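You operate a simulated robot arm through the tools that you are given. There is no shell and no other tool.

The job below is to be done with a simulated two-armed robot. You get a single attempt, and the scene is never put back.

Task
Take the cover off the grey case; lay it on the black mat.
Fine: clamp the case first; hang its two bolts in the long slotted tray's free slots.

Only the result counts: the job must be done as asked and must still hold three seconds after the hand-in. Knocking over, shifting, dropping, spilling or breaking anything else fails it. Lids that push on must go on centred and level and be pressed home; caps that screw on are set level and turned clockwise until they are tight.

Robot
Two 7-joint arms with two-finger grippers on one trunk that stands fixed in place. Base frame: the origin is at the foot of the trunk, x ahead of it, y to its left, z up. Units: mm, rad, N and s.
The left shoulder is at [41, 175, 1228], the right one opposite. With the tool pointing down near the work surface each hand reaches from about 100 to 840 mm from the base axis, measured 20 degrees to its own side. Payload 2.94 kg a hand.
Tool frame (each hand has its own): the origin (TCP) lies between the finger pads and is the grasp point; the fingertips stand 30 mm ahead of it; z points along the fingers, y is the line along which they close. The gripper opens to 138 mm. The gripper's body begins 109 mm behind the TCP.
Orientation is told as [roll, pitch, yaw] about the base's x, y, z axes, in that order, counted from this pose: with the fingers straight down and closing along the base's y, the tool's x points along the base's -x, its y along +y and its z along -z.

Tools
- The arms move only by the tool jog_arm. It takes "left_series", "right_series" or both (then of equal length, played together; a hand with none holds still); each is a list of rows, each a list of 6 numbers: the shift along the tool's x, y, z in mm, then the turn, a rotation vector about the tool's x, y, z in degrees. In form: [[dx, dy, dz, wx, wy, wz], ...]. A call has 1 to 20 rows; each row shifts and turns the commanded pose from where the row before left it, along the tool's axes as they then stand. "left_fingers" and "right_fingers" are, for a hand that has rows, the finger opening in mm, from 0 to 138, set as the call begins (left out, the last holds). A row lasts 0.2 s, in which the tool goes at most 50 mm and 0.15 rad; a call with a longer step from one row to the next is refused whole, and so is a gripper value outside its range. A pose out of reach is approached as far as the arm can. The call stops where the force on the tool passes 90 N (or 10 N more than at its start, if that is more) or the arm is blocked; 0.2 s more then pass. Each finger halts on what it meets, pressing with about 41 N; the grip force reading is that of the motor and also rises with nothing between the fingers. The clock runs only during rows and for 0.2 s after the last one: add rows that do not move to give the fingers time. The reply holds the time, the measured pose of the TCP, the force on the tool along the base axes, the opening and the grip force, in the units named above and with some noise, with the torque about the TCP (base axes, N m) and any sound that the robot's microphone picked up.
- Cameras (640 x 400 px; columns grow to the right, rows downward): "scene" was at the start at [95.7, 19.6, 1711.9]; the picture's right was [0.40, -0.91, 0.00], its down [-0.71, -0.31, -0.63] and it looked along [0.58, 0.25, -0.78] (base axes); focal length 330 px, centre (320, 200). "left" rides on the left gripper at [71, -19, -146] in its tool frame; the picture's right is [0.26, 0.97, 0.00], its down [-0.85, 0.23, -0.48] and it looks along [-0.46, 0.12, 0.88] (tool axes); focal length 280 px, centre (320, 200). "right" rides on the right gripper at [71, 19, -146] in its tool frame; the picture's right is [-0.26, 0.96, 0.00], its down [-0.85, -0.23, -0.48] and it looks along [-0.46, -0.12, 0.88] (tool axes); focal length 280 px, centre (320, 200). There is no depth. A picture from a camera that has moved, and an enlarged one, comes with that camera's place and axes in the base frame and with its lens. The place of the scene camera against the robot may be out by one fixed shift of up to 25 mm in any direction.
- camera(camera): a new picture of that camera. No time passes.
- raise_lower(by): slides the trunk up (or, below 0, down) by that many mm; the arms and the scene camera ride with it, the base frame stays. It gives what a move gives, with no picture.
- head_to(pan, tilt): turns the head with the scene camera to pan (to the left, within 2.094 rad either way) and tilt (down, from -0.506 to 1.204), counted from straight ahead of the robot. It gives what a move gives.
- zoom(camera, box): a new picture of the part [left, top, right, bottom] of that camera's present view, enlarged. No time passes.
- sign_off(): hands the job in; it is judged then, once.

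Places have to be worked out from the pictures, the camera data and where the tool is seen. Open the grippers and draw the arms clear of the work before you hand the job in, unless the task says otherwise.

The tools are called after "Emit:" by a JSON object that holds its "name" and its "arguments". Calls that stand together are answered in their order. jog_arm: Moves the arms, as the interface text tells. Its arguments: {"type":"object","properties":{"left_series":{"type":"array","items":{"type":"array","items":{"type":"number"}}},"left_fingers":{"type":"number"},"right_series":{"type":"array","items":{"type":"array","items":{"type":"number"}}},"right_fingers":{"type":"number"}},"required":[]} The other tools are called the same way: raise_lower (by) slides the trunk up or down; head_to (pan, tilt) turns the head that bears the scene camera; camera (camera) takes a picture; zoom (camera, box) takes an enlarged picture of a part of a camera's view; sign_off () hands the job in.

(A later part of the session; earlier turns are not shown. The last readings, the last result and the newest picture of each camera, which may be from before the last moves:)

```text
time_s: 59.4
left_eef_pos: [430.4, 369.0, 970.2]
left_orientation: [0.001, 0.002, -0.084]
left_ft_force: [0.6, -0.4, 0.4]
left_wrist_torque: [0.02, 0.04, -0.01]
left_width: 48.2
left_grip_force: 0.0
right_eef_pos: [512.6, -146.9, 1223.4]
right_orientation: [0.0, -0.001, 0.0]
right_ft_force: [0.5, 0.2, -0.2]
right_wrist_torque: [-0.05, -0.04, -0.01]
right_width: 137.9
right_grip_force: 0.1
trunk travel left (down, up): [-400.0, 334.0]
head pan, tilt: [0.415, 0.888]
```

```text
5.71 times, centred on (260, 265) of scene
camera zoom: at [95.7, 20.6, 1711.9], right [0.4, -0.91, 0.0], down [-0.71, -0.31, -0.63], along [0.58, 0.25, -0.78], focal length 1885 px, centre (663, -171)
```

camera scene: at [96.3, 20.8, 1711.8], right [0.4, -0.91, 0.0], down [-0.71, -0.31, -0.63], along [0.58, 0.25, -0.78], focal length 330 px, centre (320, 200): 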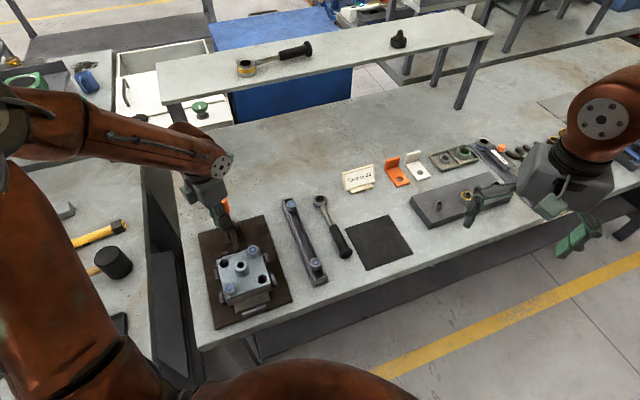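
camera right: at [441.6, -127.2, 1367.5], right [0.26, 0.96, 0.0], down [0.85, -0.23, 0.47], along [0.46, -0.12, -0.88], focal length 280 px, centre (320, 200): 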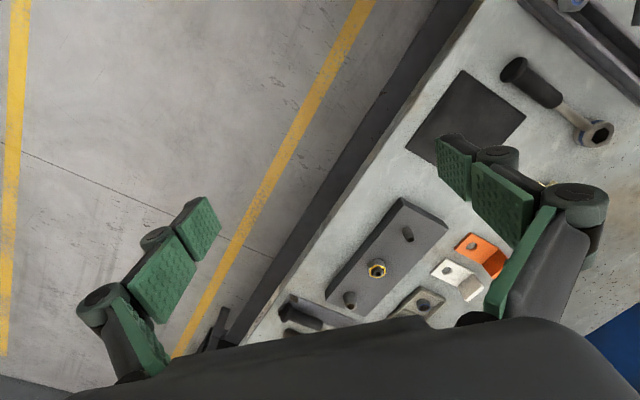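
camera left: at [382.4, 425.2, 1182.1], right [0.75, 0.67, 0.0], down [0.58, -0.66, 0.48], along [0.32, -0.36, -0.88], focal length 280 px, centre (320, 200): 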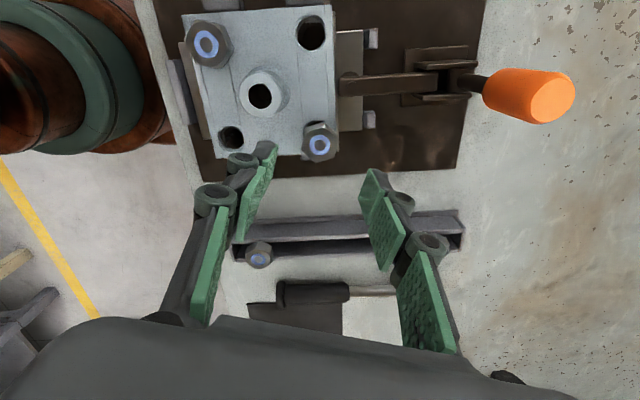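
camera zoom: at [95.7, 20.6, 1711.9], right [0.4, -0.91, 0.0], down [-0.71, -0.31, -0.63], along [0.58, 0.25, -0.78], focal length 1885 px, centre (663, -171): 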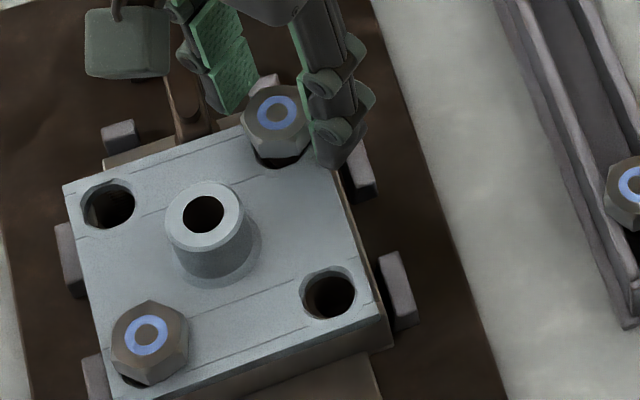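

The hex is aligned with the pads now, so I'll close on it.

Emit:
{"name": "jog_arm", "arguments": {"left_series": [[0, 0.8, 0, 0, 0, 0], [0, 0, 0, 0, 0, 0], [0, 0, 0, 0, 0, 0], [0, 0, 0, 0, 0, 0]], "left_fingers": 20}}

Emit:
{"name": "zoom", "arguments": {"camera": "left", "box": [260, 140, 380, 230]}}

```text
time_s: 60.4
left_eef_pos: [430.9, 370.8, 969.8]
left_orientation: [0.0, 0.0, -0.087]
left_ft_force: [1.8, 4.0, 2.1]
left_wrist_torque: [0.12, -0.15, 0.0]
left_width: 29.3
left_grip_force: 40.8
right_eef_pos: [512.4, -147.6, 1223.2]
right_orientation: [0.001, -0.002, 0.0]
right_ft_force: [0.5, -0.3, 0.6]
right_wrist_torque: [0.0, 0.05, 0.0]
right_width: 137.8
right_grip_force: 0.1
trunk travel left (down, up): [-400.0, 334.0]
head pan, tilt: [0.415, 0.888]
```

```text
4.44 times, centred on (320, 185) of left
camera zoom: at [359.3, 357.3, 1116.3], right [-0.18, 0.98, 0.0], down [0.87, 0.15, 0.48], along [0.47, 0.08, -0.88], focal length 1246 px, centre (320, 267)
```

zoom: 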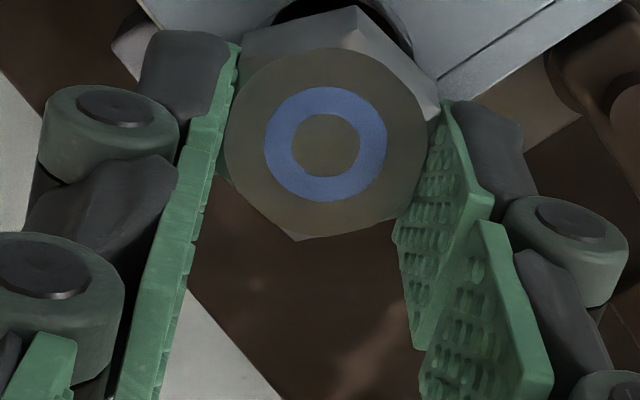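

A solid flat-to-flat grip at 29.3 mm. I'll lift slowly and watch the force.

Emit:
{"name": "jog_arm", "arguments": {"left_series": [[0, 0, -3, 0, 0, 0], [0, 0, -5, 0, 0, 0], [0, 0, -6, 0, 0, 0], [0, 0, -6, 0, 0, 0], [0, 0, 0, 0, 0, 0]]}}

Emit:
{"name": "zoom", "arguments": {"camera": "scene", "box": [220, 210, 300, 290]}}

```text
time_s: 61.6
left_eef_pos: [430.7, 370.5, 989.4]
left_orientation: [0.001, 0.001, -0.087]
left_ft_force: [-1.1, -0.1, -1.6]
left_wrist_torque: [0.0, -0.03, -0.05]
left_width: 29.2
left_grip_force: 41.0
right_eef_pos: [513.2, -147.4, 1224.5]
right_orientation: [0.0, -0.001, 0.002]
right_ft_force: [0.2, 0.8, -0.5]
right_wrist_torque: [0.03, 0.0, 0.01]
right_width: 138.1
right_grip_force: 0.2
trunk travel left (down, up): [-400.0, 334.0]
head pan, tilt: [0.415, 0.888]
```

```text
5.00 times, centred on (260, 250) of scene
camera zoom: at [95.9, 20.6, 1711.8], right [0.4, -0.91, 0.0], down [-0.71, -0.31, -0.63], along [0.58, 0.25, -0.78], focal length 1649 px, centre (620, -50)
```

zoom: 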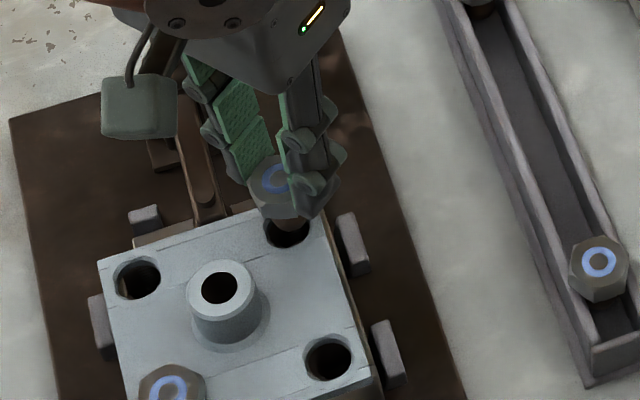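

The bolt is lifting out cleanly, so I'll keep raising it well clear.

Emit:
{"name": "jog_arm", "arguments": {"left_series": [[0, 0, -15, 0, 0, 0], [0, 0, -20, 0, 0, 0], [0, 0, -25, 0, 0, 0], [0, 0, -25, 0, 0, 0], [0, 0, 0, 0, 0, 0]]}}

Emit:
{"name": "zoom", "arguments": {"camera": "scene", "box": [200, 170, 340, 290]}}

Emit:
{"name": "camera", "arguments": {"camera": "left"}}

Emit:
{"name": "camera", "arguments": {"camera": "right"}}

```text
time_s: 62.8
left_eef_pos: [429.8, 370.1, 1076.0]
left_orientation: [0.0, 0.001, -0.089]
left_ft_force: [-0.5, -0.3, -1.8]
left_wrist_torque: [-0.03, -0.01, 0.02]
left_width: 28.8
left_grip_force: 40.9
right_eef_pos: [513.1, -147.6, 1222.8]
right_orientation: [0.002, 0.001, 0.001]
right_ft_force: [0.9, -0.4, -0.4]
right_wrist_torque: [0.0, 0.02, 0.01]
right_width: 138.2
right_grip_force: 0.0
trunk travel left (down, up): [-400.0, 334.0]
head pan, tilt: [0.415, 0.888]
```

```text
3.33 times, centred on (270, 230) of scene
camera zoom: at [96.2, 20.9, 1711.8], right [0.4, -0.91, 0.0], down [-0.71, -0.31, -0.63], along [0.58, 0.25, -0.78], focal length 1099 px, centre (487, 100)
```

zoom: 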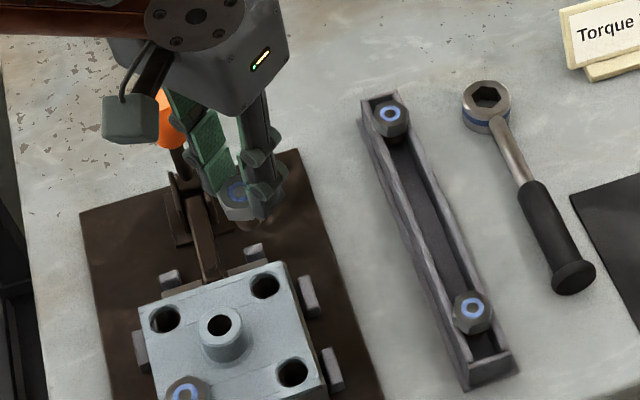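

```text
taken
camera left: at [358.5, 356.0, 1222.0], right [-0.18, 0.98, 0.0], down [0.87, 0.16, 0.48], along [0.47, 0.08, -0.88], focal length 280 px, centre (320, 200)
```

left: 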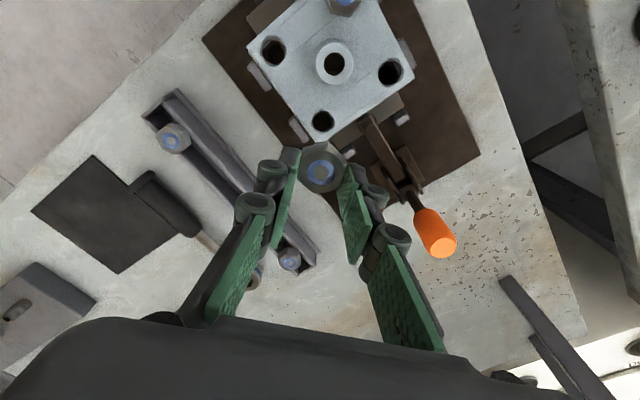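

```text
taken
camera right: at [441.4, -126.3, 1367.7], right [0.26, 0.96, 0.0], down [0.85, -0.23, 0.47], along [0.46, -0.12, -0.88], focal length 280 px, centre (320, 200)
```

right: 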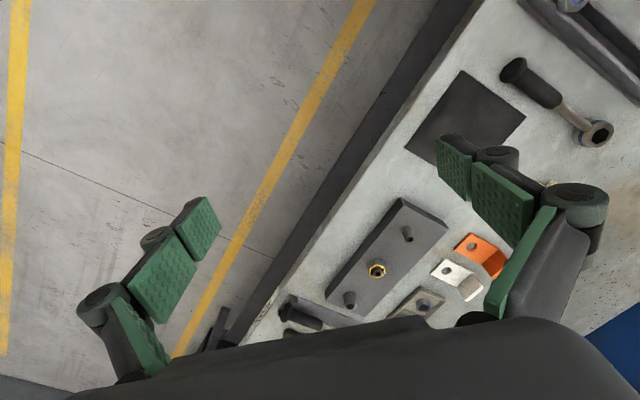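

Bolt N is out and held. The hung bolts sit at about (473,213.5) and (620.5,358.7) with their tops near 925, so the free places at the thirds are (522,262) and (571,310). I'll carry the bolt over the farther one.

Emit:
{"name": "jog_arm", "arguments": {"left_series": [[-24.4, -7.8, 0, 0, 0, 0], [-24.4, -7.8, 0, 0, 0, 0], [-24.4, -7.8, 0, 0, 0, 0], [-24.4, -7.8, 0, 0, 0, 0], [-24.4, -7.8, 0, 0, 0, 0], [-24.3, -8, 0, 0, 0, 0], [0, 0, 0, 0, 0, 0]]}}

Emit:
{"name": "camera", "arguments": {"camera": "left"}}

Emit:
{"name": "camera", "arguments": {"camera": "right"}}

Emit:
{"name": "zoom", "arguments": {"camera": "scene", "box": [240, 150, 380, 290]}}

```text
time_s: 64.4
left_eef_pos: [569.9, 311.6, 1075.3]
left_orientation: [-0.002, 0.001, -0.089]
left_ft_force: [-0.8, 0.5, -0.8]
left_wrist_torque: [0.02, -0.05, 0.03]
left_width: 29.5
left_grip_force: 40.9
right_eef_pos: [512.4, -147.7, 1222.6]
right_orientation: [-0.001, -0.001, 0.001]
right_ft_force: [-0.5, -0.3, 0.2]
right_wrist_torque: [0.01, -0.01, 0.0]
right_width: 138.3
right_grip_force: 0.1
trunk travel left (down, up): [-400.0, 334.0]
head pan, tilt: [0.415, 0.888]
```

```text
taken
camera left: at [499.2, 297.6, 1221.2], right [-0.18, 0.98, 0.0], down [0.86, 0.16, 0.48], along [0.47, 0.08, -0.88], focal length 280 px, centre (320, 200)
```

left: 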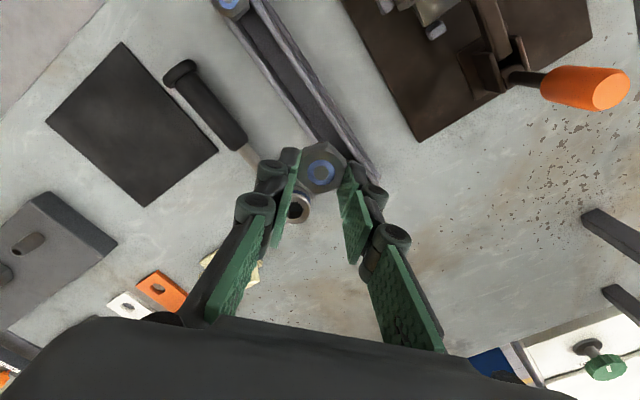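

```text
taken
camera right: at [440.2, -126.4, 1368.2], right [0.26, 0.97, 0.0], down [0.85, -0.23, 0.48], along [0.46, -0.12, -0.88], focal length 280 px, centre (320, 200)
```

right: 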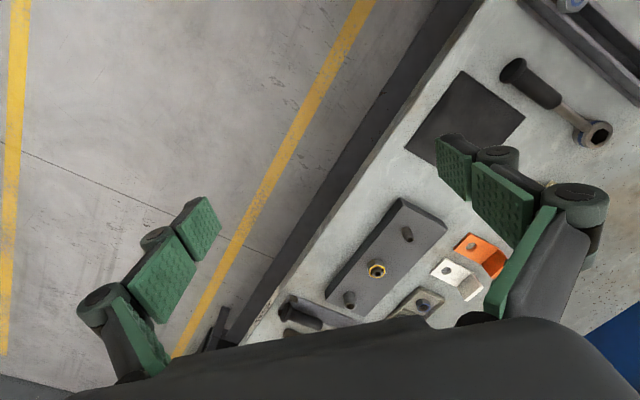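

```text
2.86 times, centred on (310, 220) of scene
camera zoom: at [94.7, 20.7, 1712.0], right [0.4, -0.91, 0.0], down [-0.71, -0.31, -0.63], along [0.58, 0.25, -0.78], focal length 942 px, centre (349, 143)
```

zoom: 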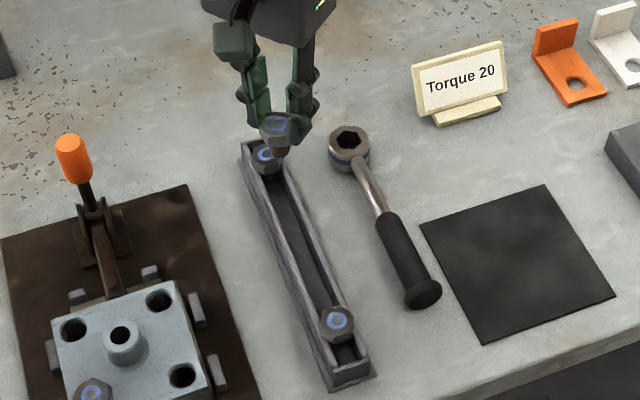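

I'll look closely at the tray to see how the hung bolts sit on its rails.

Emit:
{"name": "zoom", "arguments": {"camera": "scene", "box": [290, 195, 340, 290]}}

Emit:
{"name": "zoom", "arguments": {"camera": "left", "box": [200, 0, 340, 130]}}

Emit:
{"name": "zoom", "arguments": {"camera": "left", "box": [270, 80, 400, 210]}}

```text
4.21 times, centred on (315, 242) of scene
camera zoom: at [94.7, 20.7, 1712.0], right [0.4, -0.91, 0.0], down [-0.71, -0.31, -0.63], along [0.58, 0.25, -0.78], focal length 1389 px, centre (341, 21)
```

zoom: 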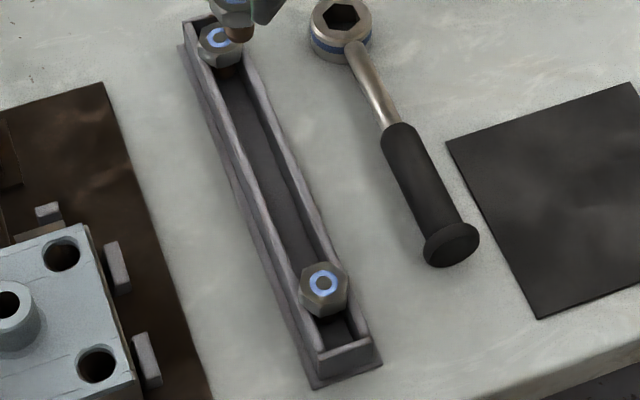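

```text
3.08 times, centred on (270, 65) of left
camera zoom: at [499.2, 297.6, 1221.2], right [-0.18, 0.98, 0.0], down [0.86, 0.16, 0.48], along [0.47, 0.08, -0.88], focal length 863 px, centre (474, 615)
```

zoom: 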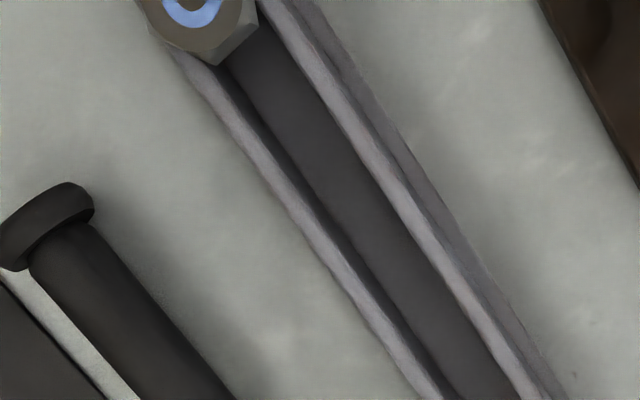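

```text
3.08 times, centred on (335, 145) of left
camera zoom: at [499.2, 297.6, 1221.2], right [-0.18, 0.98, 0.0], down [0.86, 0.16, 0.48], along [0.47, 0.08, -0.88], focal length 863 px, centre (274, 369)
```

zoom: 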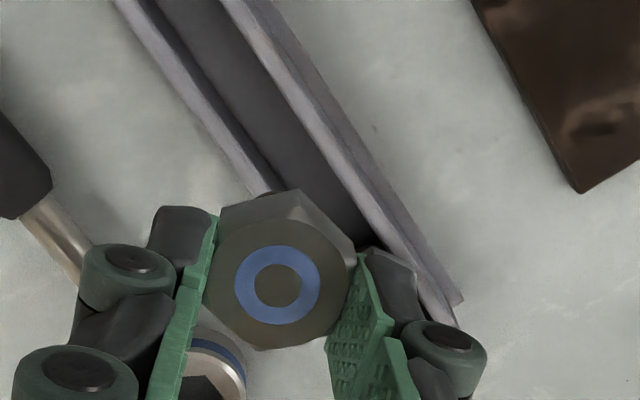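

The tray is a continuous U-channel with the heads resting on its walls. I'll descend to just above wall height and check how the held bolt lines up with the two hung ones.

Emit:
{"name": "jog_arm", "arguments": {"left_series": [[-2.9, -2.4, 20, 0, 0, 0], [0, 0, 25, 0, 0, 0], [0, 0, 25, 0, 0, 0], [0, 0, 18, 0, 0, 0], [0, 0, 0, 0, 0, 0]]}}

Emit:
{"name": "camera", "arguments": {"camera": "left"}}

Emit:
{"name": "zoom", "arguments": {"camera": "scene", "box": [270, 180, 340, 290]}}

Emit:
{"name": "zoom", "arguments": {"camera": "left", "box": [260, 90, 390, 210]}}

```text
time_s: 65.6
left_eef_pos: [560.2, 315.1, 993.3]
left_orientation: [0.0, -0.004, -0.088]
left_ft_force: [0.4, -1.0, -0.6]
left_wrist_torque: [0.01, 0.01, 0.01]
left_width: 29.3
left_grip_force: 41.2
left hand out of reach, approached as far as the arm can: row 3, 4
right_eef_pos: [511.9, -148.3, 1222.6]
right_orientation: [0.002, 0.0, 0.0]
right_ft_force: [-0.1, -0.2, -0.1]
right_wrist_torque: [0.02, 0.0, 0.0]
right_width: 138.3
right_grip_force: 0.0
trunk travel left (down, up): [-400.0, 334.0]
head pan, tilt: [0.415, 0.888]
```

```text
taken
camera left: at [489.7, 302.1, 1140.0], right [-0.18, 0.98, 0.0], down [0.86, 0.16, 0.48], along [0.47, 0.08, -0.88], focal length 280 px, centre (320, 200)
```

left: 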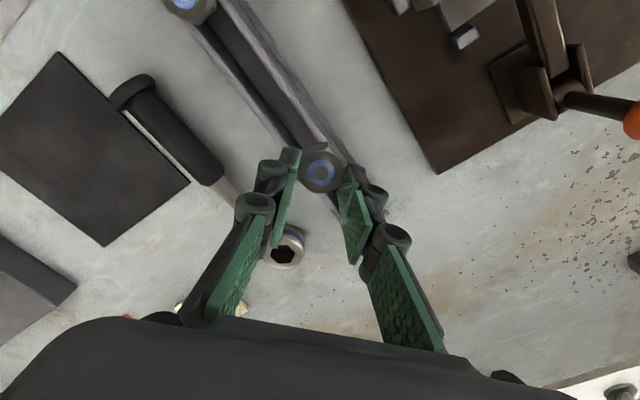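

```text
3.64 times, centred on (305, 235) of scene
camera zoom: at [95.7, 20.3, 1711.9], right [0.4, -0.91, 0.0], down [-0.71, -0.31, -0.63], along [0.58, 0.25, -0.78], focal length 1199 px, centre (374, 73)
```

zoom: 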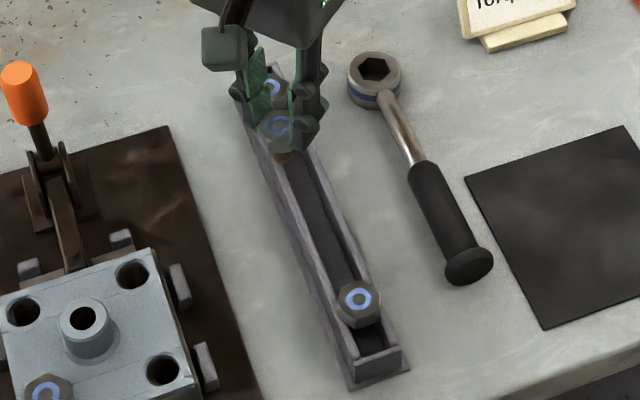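

```text
3.33 times, centred on (325, 150) of left
camera zoom: at [489.7, 302.1, 1140.0], right [-0.18, 0.98, 0.0], down [0.86, 0.16, 0.48], along [0.47, 0.08, -0.88], focal length 935 px, centre (303, 367)
```

zoom: 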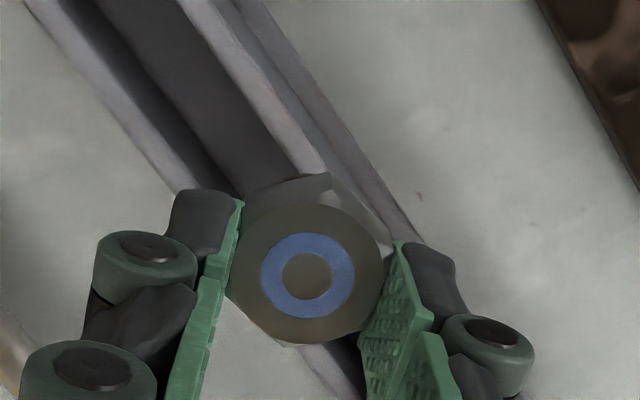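

The present wrist pose can't go low enough here. I'll rise, recentre over the slot and turn the hand to 40° of yaw, which reached low poses before, then test the descent again.

Emit:
{"name": "jog_arm", "arguments": {"left_series": [[0, 0, -30, 0, 0, 0], [-12.3, -5.5, -25, 0, 0, 0], [0, 0, 0, 0, 0, -7.5], [0, 0, 0, 0, 0, -7.5], [0, 0, 0, 0, 0, -7.5], [0, 0, 0, 0, 0, -7.5], [0, 0, 0, 0, 0, -7.5], [0, 0, 0, 0, 0, -7.5], [0, 0, 15, 0, 0, 0], [0, 0, 15, 0, 0, 0], [0, 0, 15, 0, 0, 0], [0, 0, 15, 0, 0, 0], [0, 0, 0, 0, 0, 0]]}}

Emit:
{"name": "camera", "arguments": {"camera": "left"}}

Emit:
{"name": "zoom", "arguments": {"camera": "scene", "box": [270, 180, 340, 290]}}

```text
time_s: 68.4
left_eef_pos: [562.3, 315.5, 994.6]
left_orientation: [-0.002, -0.002, 0.699]
left_ft_force: [0.7, -0.2, -1.6]
left_wrist_torque: [0.01, 0.0, -0.02]
left_width: 29.2
left_grip_force: 41.1
left hand out of reach, approached as far as the arm can: row 10, 11, 12
right_eef_pos: [512.7, -146.5, 1222.8]
right_orientation: [0.001, 0.0, 0.001]
right_ft_force: [-0.7, 0.6, -0.3]
right_wrist_torque: [0.02, -0.01, -0.02]
right_width: 138.0
right_grip_force: 0.0
trunk travel left (down, up): [-400.0, 334.0]
head pan, tilt: [0.415, 0.888]
```

```text
taken
camera left: at [520.4, 254.8, 1140.5], right [-0.82, 0.57, 0.0], down [0.5, 0.72, 0.48], along [0.28, 0.39, -0.88], focal length 280 px, centre (320, 200)
```

left: 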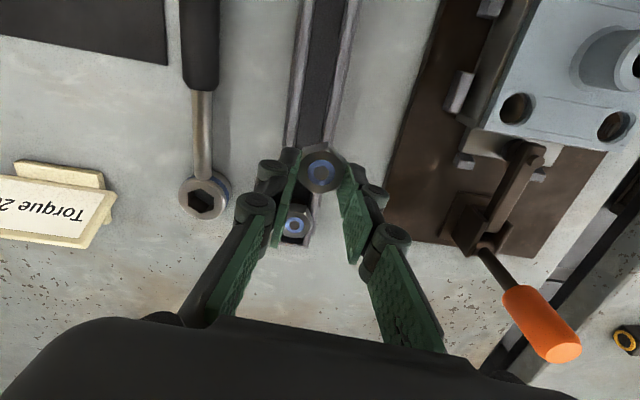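

```text
3.64 times, centred on (305, 235) of scene
camera zoom: at [95.9, 20.3, 1711.9], right [0.4, -0.91, 0.0], down [-0.71, -0.31, -0.63], along [0.58, 0.25, -0.78], focal length 1199 px, centre (374, 73)
```

zoom: 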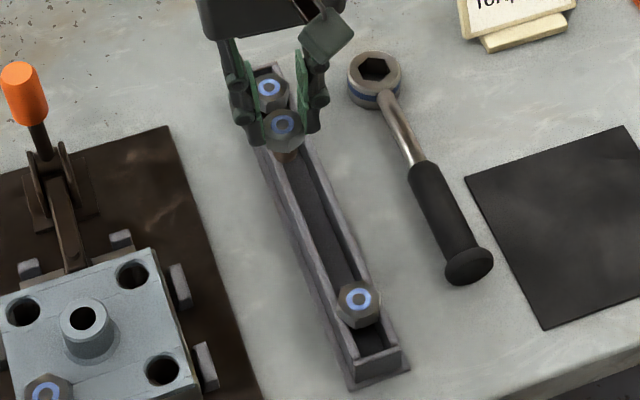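

The limit is independent of yaw, so lower hand heights here need the trunk. I'll raise the hand over the slot, then lower the trunk 100 mm so the arm isn't overstretched downward.

Emit:
{"name": "jog_arm", "arguments": {"left_series": [[0, 0, -40, 0, 0, 0], [-6.4, -9.8, -40, 0, 0, 0], [0, 0, 0, 0, 0, 0]]}}

Emit:
{"name": "raise_lower", "arguments": {"by": -40}}

Emit:
{"name": "camera", "arguments": {"camera": "scene"}}

```text
time_s: 69.2
left_eef_pos: [577.4, 313.7, 1073.4]
left_orientation: [0.001, 0.0, 0.7]
left_ft_force: [0.2, 0.1, -1.1]
left_wrist_torque: [0.03, -0.03, 0.0]
left_width: 29.0
left_grip_force: 40.6
right_eef_pos: [512.3, -147.3, 1223.1]
right_orientation: [0.001, 0.0, 0.0]
right_ft_force: [-0.1, -0.5, 0.6]
right_wrist_torque: [-0.01, 0.0, -0.02]
right_width: 137.9
right_grip_force: 0.0
trunk travel left (down, up): [-400.0, 334.0]
head pan, tilt: [0.415, 0.888]
```

```text
time_s: 70.0
left_eef_pos: [573.2, 311.4, 1035.5]
left_orientation: [-0.001, -0.002, 0.698]
left_ft_force: [-0.7, -0.2, -1.6]
left_wrist_torque: [0.01, -0.06, -0.01]
left_width: 29.1
left_grip_force: 41.0
right_eef_pos: [509.0, -147.2, 1183.7]
right_orientation: [0.002, 0.001, 0.0]
right_ft_force: [0.5, 0.0, 0.4]
right_wrist_torque: [0.0, -0.03, 0.03]
right_width: 138.2
right_grip_force: 0.1
trunk travel left (down, up): [-360.0, 374.0]
head pan, tilt: [0.415, 0.888]
```

```text
taken
camera scene: at [112.4, 20.5, 1671.9], right [0.4, -0.91, 0.0], down [-0.71, -0.31, -0.63], along [0.58, 0.25, -0.78], focal length 330 px, centre (320, 200)
```

scene: 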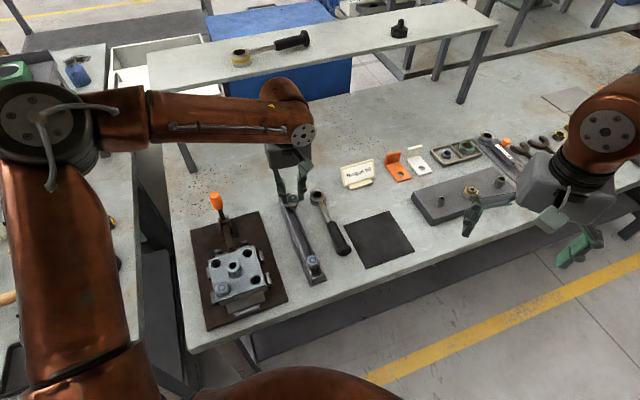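

The trunk lowering works and the arm stays clear. I'll take it down another 50 mm and check the alignment.

Emit:
{"name": "raise_lower", "arguments": {"by": -50}}

Emit:
{"name": "camera", "arguments": {"camera": "left"}}

Emit:
{"name": "zoom", "arguments": {"camera": "left", "box": [260, 60, 390, 260]}}

Emit:
{"name": "zoom", "arguments": {"camera": "scene", "box": [265, 180, 335, 290]}}

```text
time_s: 71.0
left_eef_pos: [572.1, 311.4, 984.4]
left_orientation: [-0.002, 0.0, 0.695]
left_ft_force: [0.5, -0.1, -1.8]
left_wrist_torque: [-0.02, -0.04, 0.0]
left_width: 29.3
left_grip_force: 41.1
right_eef_pos: [509.9, -146.9, 1133.0]
right_orientation: [0.001, -0.002, 0.001]
right_ft_force: [0.2, -0.5, 0.6]
right_wrist_torque: [0.04, -0.02, 0.04]
right_width: 138.2
right_grip_force: 0.1
trunk travel left (down, up): [-310.0, 424.0]
head pan, tilt: [0.415, 0.888]
```

```text
taken
camera left: at [531.3, 251.4, 1130.5], right [-0.82, 0.57, 0.0], down [0.5, 0.72, 0.48], along [0.27, 0.39, -0.88], focal length 280 px, centre (320, 200)
```

left: 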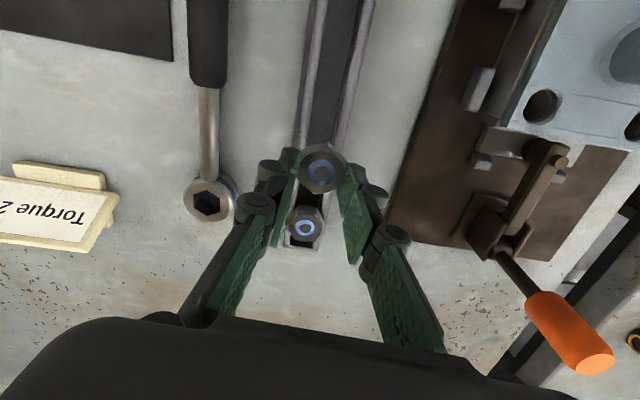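

```text
2.00 times, centred on (325, 160) of left
camera zoom: at [531.3, 251.4, 1130.5], right [-0.82, 0.57, 0.0], down [0.5, 0.72, 0.48], along [0.27, 0.39, -0.88], focal length 561 px, centre (310, 280)
```

zoom: 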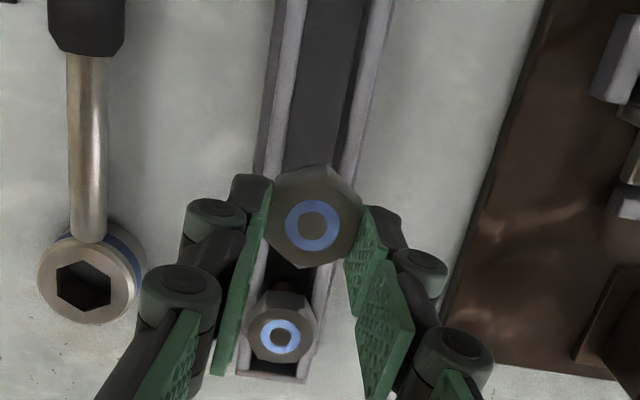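

```text
3.64 times, centred on (300, 235) of scene
camera zoom: at [139.8, 20.4, 1621.3], right [0.4, -0.91, 0.0], down [-0.71, -0.31, -0.63], along [0.58, 0.25, -0.78], focal length 1199 px, centre (393, 73)
```

zoom: 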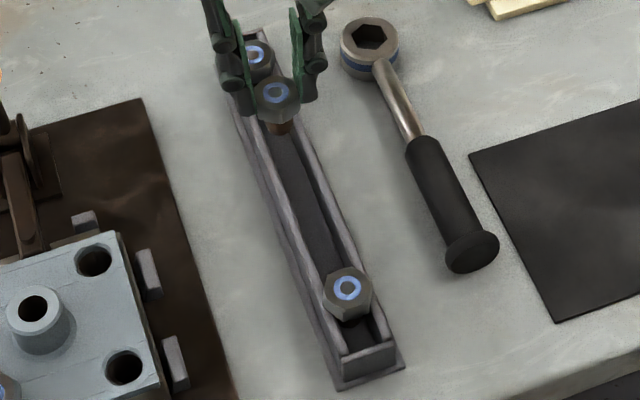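

The held bolt lines up with the slot centre to within about 1 mm. I'll nudge 0.8 mm sideways and lower in small steps, watching the force.

Emit:
{"name": "jog_arm", "arguments": {"left_series": [[0, -0.8, 4, 0, 0, 0], [0, 0, 4, 0, 0, 0], [0, 0, 4, 0, 0, 0], [0, 0, 4, 0, 0, 0], [0, 0, 4, 0, 0, 0], [0, 0, 4, 0, 0, 0], [0, 0, 0, 0, 0, 0]]}}

Emit:
{"name": "zoom", "arguments": {"camera": "left", "box": [260, 60, 390, 260]}}

Emit:
{"name": "zoom", "arguments": {"camera": "scene", "box": [265, 180, 335, 290]}}

```text
time_s: 72.5
left_eef_pos: [573.0, 311.0, 962.1]
left_orientation: [-0.001, 0.0, 0.699]
left_ft_force: [-0.4, -1.0, -0.9]
left_wrist_torque: [0.01, 0.0, 0.01]
left_width: 29.3
left_grip_force: 41.4
right_eef_pos: [510.9, -147.4, 1132.7]
right_orientation: [0.0, 0.001, 0.0]
right_ft_force: [0.4, 0.8, 0.3]
right_wrist_torque: [0.03, -0.01, 0.02]
right_width: 138.2
right_grip_force: 0.1
trunk travel left (down, up): [-310.0, 424.0]
head pan, tilt: [0.415, 0.888]
```

```text
2.00 times, centred on (325, 160) of left
camera zoom: at [532.3, 250.2, 1106.9], right [-0.82, 0.57, 0.0], down [0.5, 0.72, 0.48], along [0.27, 0.39, -0.88], focal length 561 px, centre (310, 280)
```

zoom: 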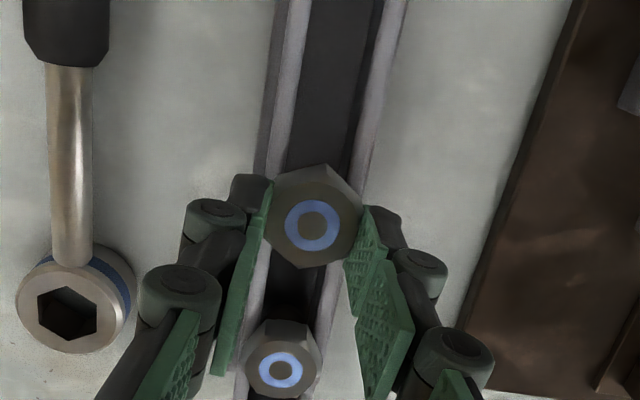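

```text
3.64 times, centred on (300, 235) of scene
camera zoom: at [140.9, 20.5, 1621.0], right [0.4, -0.91, 0.0], down [-0.71, -0.31, -0.63], along [0.58, 0.25, -0.78], focal length 1199 px, centre (393, 73)
```

zoom: 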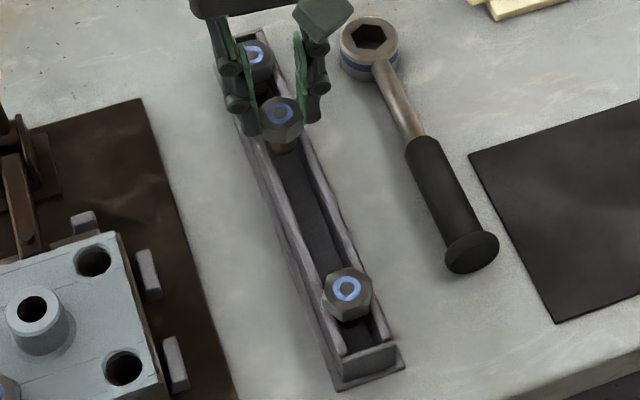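

The shank is entering the channel with no contact. I'll keep lowering slowly until the head seats.

Emit:
{"name": "jog_arm", "arguments": {"left_series": [[0, 0, 3, 0, 0, 0], [0, 0, 3, 0, 0, 0], [0, 0, 3, 0, 0, 0], [0, 0, 3, 0, 0, 0], [0, 0, 0, 0, 0, 0]]}}

Emit:
{"name": "zoom", "arguments": {"camera": "left", "box": [260, 60, 390, 260]}}

Emit:
{"name": "zoom", "arguments": {"camera": "scene", "box": [265, 180, 335, 290]}}

```text
time_s: 73.8
left_eef_pos: [573.4, 311.7, 949.0]
left_orientation: [0.0, -0.001, 0.699]
left_ft_force: [-0.9, 0.2, -1.6]
left_wrist_torque: [0.0, 0.0, 0.0]
left_width: 29.1
left_grip_force: 41.1
right_eef_pos: [509.9, -147.5, 1132.1]
right_orientation: [0.003, 0.001, 0.001]
right_ft_force: [0.1, -0.6, -0.4]
right_wrist_torque: [0.02, 0.0, 0.02]
right_width: 138.2
right_grip_force: 0.1
trunk travel left (down, up): [-310.0, 424.0]
head pan, tilt: [0.415, 0.888]
```

```text
2.00 times, centred on (325, 160) of left
camera zoom: at [533.2, 251.0, 1094.3], right [-0.82, 0.57, 0.0], down [0.5, 0.72, 0.48], along [0.27, 0.39, -0.88], focal length 561 px, centre (310, 280)
```

zoom: 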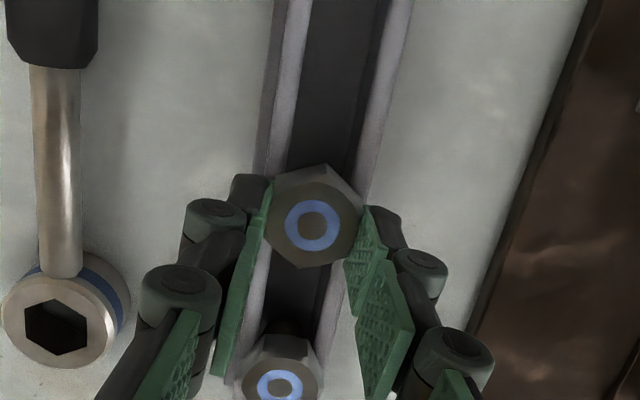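

```text
3.64 times, centred on (300, 235) of scene
camera zoom: at [140.8, 20.4, 1621.0], right [0.4, -0.91, 0.0], down [-0.71, -0.31, -0.63], along [0.58, 0.25, -0.78], focal length 1199 px, centre (393, 73)
```

zoom: 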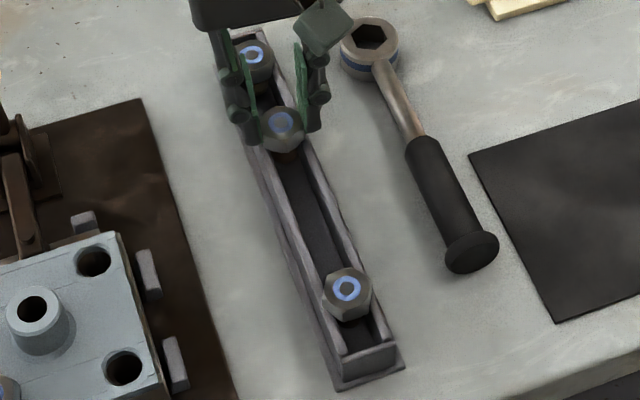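

Still no contact, so I'll lower further in 2 mm steps until the force rises.

Emit:
{"name": "jog_arm", "arguments": {"left_series": [[0, 0, 2, 0, 0, 0], [0, 0, 2, 0, 0, 0], [0, 0, 2, 0, 0, 0], [0, 0, 0, 0, 0, 0]]}}

Emit:
{"name": "zoom", "arguments": {"camera": "scene", "box": [265, 180, 335, 290]}}

```text
time_s: 74.8
left_eef_pos: [573.2, 311.5, 944.2]
left_orientation: [-0.001, -0.002, 0.695]
left_ft_force: [0.4, 1.5, 5.6]
left_wrist_torque: [0.0, 0.04, -0.02]
left_width: 29.3
left_grip_force: 41.2
right_eef_pos: [510.5, -147.6, 1132.3]
right_orientation: [0.002, 0.001, -0.002]
right_ft_force: [0.1, -0.3, -0.2]
right_wrist_torque: [0.0, -0.01, 0.01]
right_width: 137.9
right_grip_force: 0.1
trunk travel left (down, up): [-310.0, 424.0]
head pan, tilt: [0.415, 0.888]
```

```text
3.64 times, centred on (300, 235) of scene
camera zoom: at [140.3, 20.3, 1621.2], right [0.4, -0.91, 0.0], down [-0.71, -0.31, -0.63], along [0.58, 0.25, -0.78], focal length 1199 px, centre (393, 73)
```

zoom: 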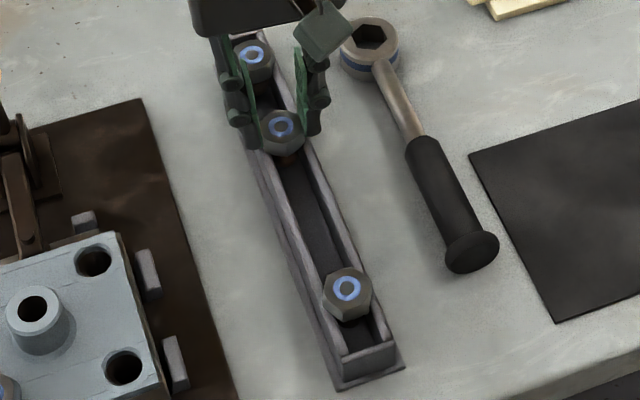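

The contact force shows the head seated, and the three ring centres are collinear in the scene view. I'll release and rise.

Emit:
{"name": "jog_arm", "arguments": {"left_series": [[0, 0, 0, 0, 0, 0], [0, 0, 0, 0, 0, 0], [0, 0, 0, 0, 0, 0], [0, 0, -15, 0, 0, 0], [0, 0, -30, 0, 0, 0], [0, 0, -35, 0, 0, 0], [0, 0, -40, 0, 0, 0], [0, 0, 0, 0, 0, 0]], "left_fingers": 52}}

Emit:
{"name": "zoom", "arguments": {"camera": "scene", "box": [265, 180, 335, 290]}}

Emit:
{"name": "camera", "arguments": {"camera": "left"}}

```text
time_s: 76.5
left_eef_pos: [572.7, 312.4, 1065.4]
left_orientation: [0.0, 0.0, 0.696]
left_ft_force: [0.9, 0.0, -0.2]
left_wrist_torque: [-0.02, -0.01, -0.01]
left_width: 52.1
left_grip_force: 0.0
right_eef_pos: [511.4, -144.9, 1132.4]
right_orientation: [-0.001, 0.003, 0.0]
right_ft_force: [0.0, 0.0, 0.2]
right_wrist_torque: [-0.01, 0.04, -0.01]
right_width: 138.0
right_grip_force: 0.1
trunk travel left (down, up): [-310.0, 424.0]
head pan, tilt: [0.415, 0.888]
```

```text
3.64 times, centred on (300, 235) of scene
camera zoom: at [141.4, 20.7, 1620.9], right [0.4, -0.91, 0.0], down [-0.71, -0.31, -0.63], along [0.58, 0.25, -0.78], focal length 1199 px, centre (393, 73)
```

zoom: 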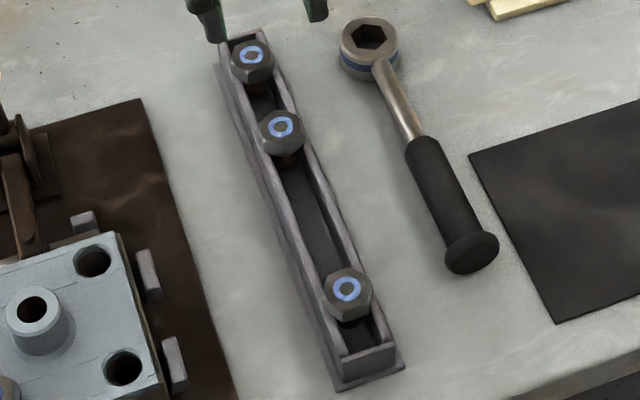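

```text
taken
camera left: at [531.7, 251.4, 1211.2], right [-0.82, 0.57, 0.0], down [0.5, 0.72, 0.48], along [0.27, 0.39, -0.88], focal length 280 px, centre (320, 200)
```

left: 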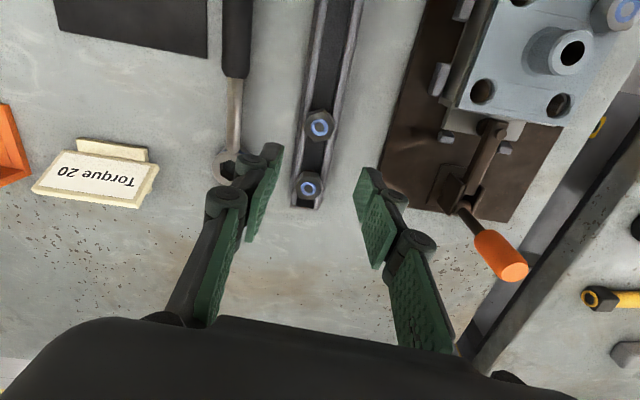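

Bolt N hangs properly. Next I'll move to the second bolt, F, near (316.5,371), at safe height with a yaw of about -31°.

Emit:
{"name": "jog_arm", "arguments": {"left_series": [[0, 0, 0, 0, 0, 7.86], [0, 0, 0, 0, 0, 7.86], [0, 0, 0, 0, 0, 7.86], [0, 0, 0, 0, 0, 7.86], [0, 0, 0, 0, 0, 7.86], [0, 0, 0, 0, 0, 7.86], [0, 0, 0, 0, 0, 7.86], [0, 0, 0, 0, 0, 7.86], [0, 0, 0, 0, 0, 7.86], [35.7, -11.5, 0, 0, 0, 0], [35.7, -11.5, 0, 0, 0, 0], [35.7, -11.5, 0, 0, 0, 0], [35.7, -11.5, 0, 0, 0, 0], [35.7, -11.5, 0, 0, 0, 0], [35.7, -11.5, 0, 0, 0, 0], [35.7, -11.5, 0, 0, 0, 0], [0, 0, 0, 0, 0, 0]]}}

Emit:
{"name": "camera", "arguments": {"camera": "left"}}

Emit:
{"name": "camera", "arguments": {"camera": "scene"}}

```text
time_s: 80.2
left_eef_pos: [320.1, 370.8, 1056.4]
left_orientation: [-0.002, 0.001, -0.53]
left_ft_force: [0.9, 0.1, 0.4]
left_wrist_torque: [-0.02, 0.05, -0.01]
left_width: 52.2
left_grip_force: 0.1
right_eef_pos: [510.6, -146.0, 1132.0]
right_orientation: [0.0, 0.002, -0.001]
right_ft_force: [-0.2, -0.2, -0.5]
right_wrist_torque: [-0.04, 0.08, 0.03]
right_width: 137.8
right_grip_force: 0.1
trunk travel left (down, up): [-310.0, 424.0]
head pan, tilt: [0.415, 0.888]
```

```text
taken
camera left: at [250.7, 390.7, 1203.2], right [0.26, 0.97, 0.0], down [0.85, -0.23, 0.48], along [0.46, -0.13, -0.88], focal length 280 px, centre (320, 200)
```

left: 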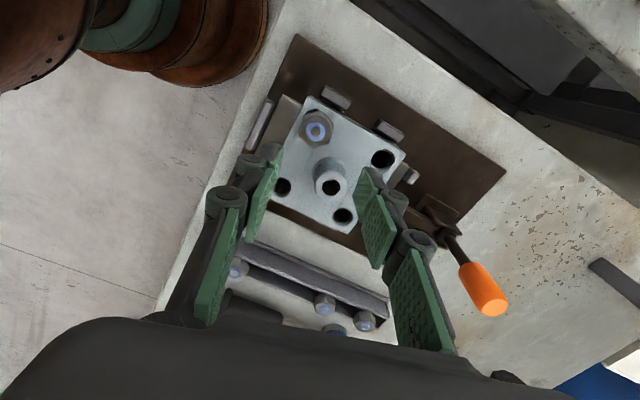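

```text
taken
camera scene: at [142.3, 21.0, 1620.8], right [0.4, -0.92, 0.0], down [-0.71, -0.31, -0.63], along [0.58, 0.25, -0.78], focal length 330 px, centre (320, 200)
```

scene: 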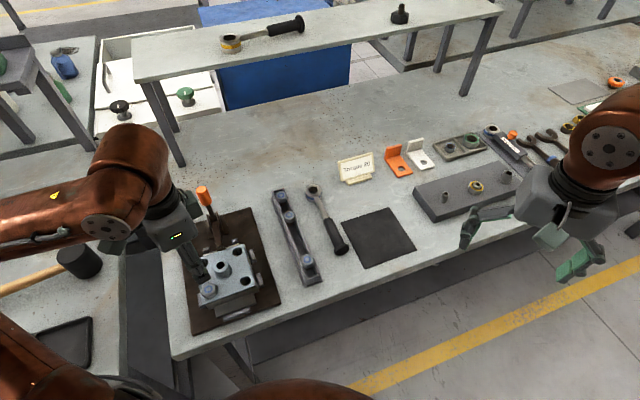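

I'm above bolt F and I'll zoom in to read its hex angle and position.

Emit:
{"name": "zoom", "arguments": {"camera": "left", "box": [275, 95, 365, 165]}}

Emit:
{"name": "jog_arm", "arguments": {"left_series": [[0, 0, 0, 0, 0, 7.5], [0, 0, 0, 0, 0, 7.5], [0, 0, 0, 0, 0, 7.5], [0, 0, 0, 0, 0, 7.5], [0, 0, 0, 0, 0, 7.5], [0, 0, 0, 0, 0, 7.5], [0, 0, 0, 0, 0, 7.5], [0, 0, 0, 0, 0, 7.5], [0, 0, 0, 0, 0, 0]]}}

Emit:
{"name": "camera", "arguments": {"camera": "left"}}

```text
5.71 times, centred on (320, 130) of left
camera zoom: at [250.7, 390.7, 1203.2], right [0.26, 0.97, 0.0], down [0.85, -0.23, 0.48], along [0.46, -0.13, -0.88], focal length 1602 px, centre (320, 600)
```

zoom: 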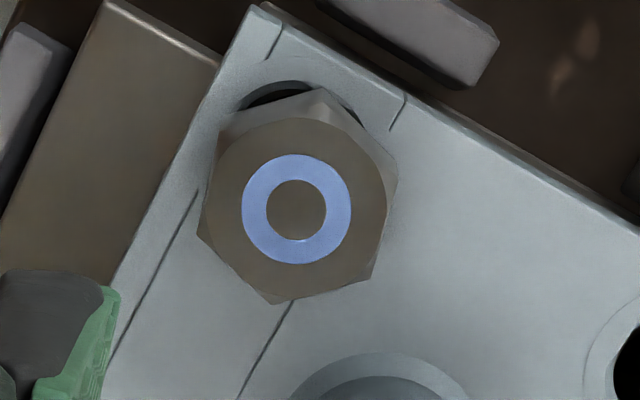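

```text
time_s: 82.2
left_eef_pos: [318.1, 371.2, 1062.7]
left_orientation: [0.0, 0.001, -1.587]
left_ft_force: [0.3, 0.7, 0.5]
left_wrist_torque: [0.0, 0.01, -0.02]
left_width: 51.8
left_grip_force: 0.1
right_eef_pos: [509.4, -147.3, 1131.7]
right_orientation: [0.0, 0.0, -0.001]
right_ft_force: [0.5, -1.0, 0.4]
right_wrist_torque: [0.0, 0.01, 0.02]
right_width: 138.1
right_grip_force: 0.1
trunk travel left (down, up): [-310.0, 424.0]
head pan, tilt: [0.415, 0.888]
```

```text
taken
camera left: at [300.4, 441.3, 1207.3], right [0.97, 0.25, 0.0], down [0.22, -0.85, 0.48], along [0.12, -0.46, -0.88], focal length 280 px, centre (320, 200)
```

left: 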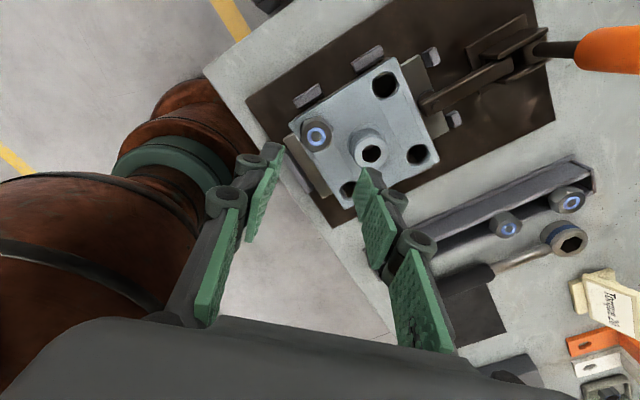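

F's flats call for a yaw of about -89.5°, its centre is at (316.2,370), and the hand is already near -91°. I'll lower around the head and grip.

Emit:
{"name": "jog_arm", "arguments": {"left_series": [[-1.2, -1.9, 30, 0, 0, -1.4], [0, 0, 35, 0, 0, 0], [0, 0, 34, 0, 0, 0], [0, 0, 0, 0, 0, 0]], "left_fingers": 50}}

Emit:
{"name": "zoom", "arguments": {"camera": "left", "box": [250, 120, 390, 230]}}

Emit:
{"name": "zoom", "arguments": {"camera": "scene", "box": [170, 220, 290, 320]}}

```text
time_s: 83.2
left_eef_pos: [314.7, 375.9, 1053.6]
left_orientation: [0.001, -0.003, -1.555]
left_ft_force: [0.2, 0.2, 0.0]
left_wrist_torque: [-0.02, -0.02, 0.0]
left_width: 49.9
left_grip_force: 0.0
left hand out of reach, approached as far as the arm can: row 1, 2, 3
right_eef_pos: [510.9, -147.0, 1131.4]
right_orientation: [0.0, -0.001, -0.001]
right_ft_force: [1.1, -0.3, 0.4]
right_wrist_torque: [0.01, 0.01, -0.01]
right_width: 138.1
right_grip_force: 0.1
trunk travel left (down, up): [-310.0, 424.0]
head pan, tilt: [0.415, 0.888]
```

```text
3.64 times, centred on (320, 175) of left
camera zoom: at [295.5, 446.2, 1199.5], right [0.96, 0.28, 0.0], down [0.24, -0.84, 0.48], along [0.13, -0.46, -0.88], focal length 1020 px, centre (320, 291)
```

zoom: 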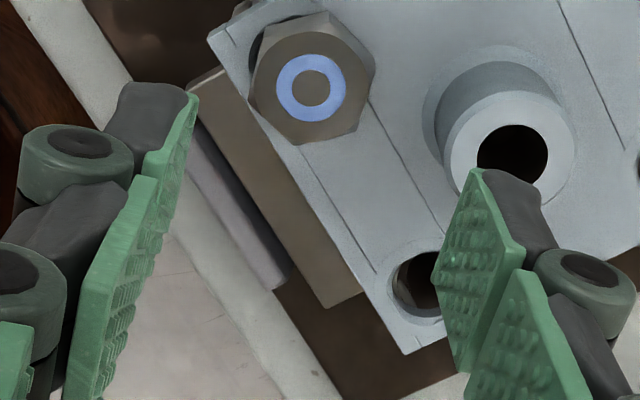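

```text
4.00 times, centred on (230, 270) of scene
camera zoom: at [140.8, 20.6, 1621.0], right [0.4, -0.91, 0.0], down [-0.71, -0.31, -0.63], along [0.58, 0.25, -0.78], focal length 1319 px, centre (680, -80)
```

zoom: 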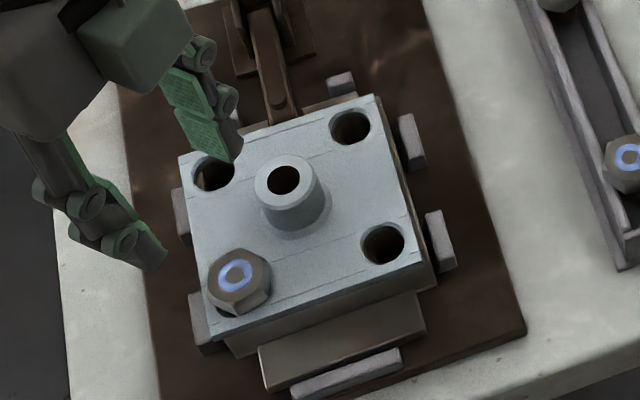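

Close in, the arm is over-folded with the trunk low, because the wrist sits too near the shoulder. I'll raise the trunk 190 mm to move the shoulder away, and then come down on the bolt again.

Emit:
{"name": "raise_lower", "arguments": {"by": 190}}

Emit:
{"name": "camera", "arguments": {"camera": "scene"}}

```text
time_s: 85.2
left_eef_pos: [314.2, 377.2, 1242.0]
left_orientation: [-0.001, 0.001, -1.56]
left_ft_force: [0.3, -0.1, 0.4]
left_wrist_torque: [0.02, 0.0, 0.0]
left_width: 49.9
left_grip_force: 0.1
right_eef_pos: [510.8, -147.4, 1321.5]
right_orientation: [-0.001, 0.0, 0.001]
right_ft_force: [-0.2, 0.1, -0.5]
right_wrist_torque: [0.0, 0.0, 0.0]
right_width: 138.1
right_grip_force: 0.1
trunk travel left (down, up): [-500.0, 234.0]
head pan, tilt: [0.415, 0.888]
```

```text
taken
camera scene: at [67.0, 20.8, 1811.6], right [0.4, -0.91, 0.0], down [-0.71, -0.31, -0.63], along [0.58, 0.25, -0.78], focal length 330 px, centre (320, 200)
```

scene: 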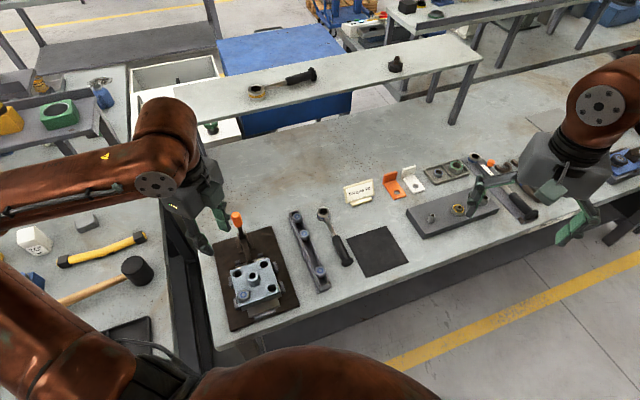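

The arm stayed clear of everything. I'll descend toward bolt F at a moderate rate and see whether it's reachable.

Emit:
{"name": "jog_arm", "arguments": {"left_series": [[-7.2, 2, 30, 0, 0, 0], [0, 0, 38, 0, 0, 0], [0, 0, 38, 0, 0, 0], [0, 0, 38, 0, 0, 0], [0, 0, 38, 0, 0, 0], [0, 0, 38, 0, 0, 0], [0, 0, 0, 0, 0, 0]]}}

Emit:
{"name": "camera", "arguments": {"camera": "left"}}

```text
time_s: 86.8
left_eef_pos: [321.9, 371.1, 1168.7]
left_orientation: [0.01, -0.001, -1.563]
left_ft_force: [0.2, -0.1, 2.0]
left_wrist_torque: [0.07, 0.01, -0.01]
left_width: 49.9
left_grip_force: 0.1
left hand out of reach, approached as far as the arm can: row 2, 3, 4, 5, 6
right_eef_pos: [509.7, -146.5, 1321.3]
right_orientation: [0.0, 0.0, -0.001]
right_ft_force: [-0.2, 0.1, -0.7]
right_wrist_torque: [-0.04, 0.02, -0.01]
right_width: 138.2
right_grip_force: 0.0
trunk travel left (down, up): [-500.0, 234.0]
head pan, tilt: [0.415, 0.888]
```

```text
taken
camera left: at [302.3, 441.1, 1314.4], right [0.96, 0.27, 0.01], down [0.23, -0.85, 0.48], along [0.14, -0.46, -0.88], focal length 280 px, centre (320, 200)
```

left: 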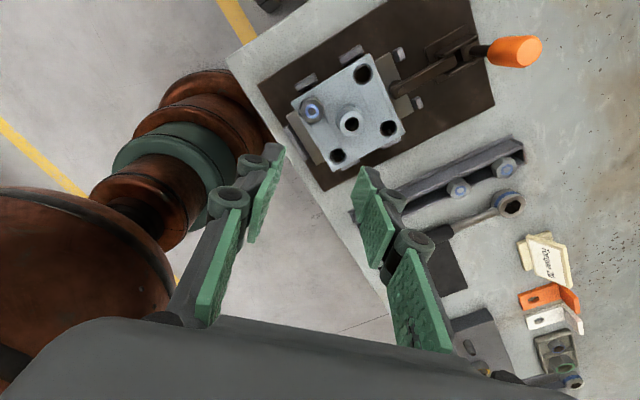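

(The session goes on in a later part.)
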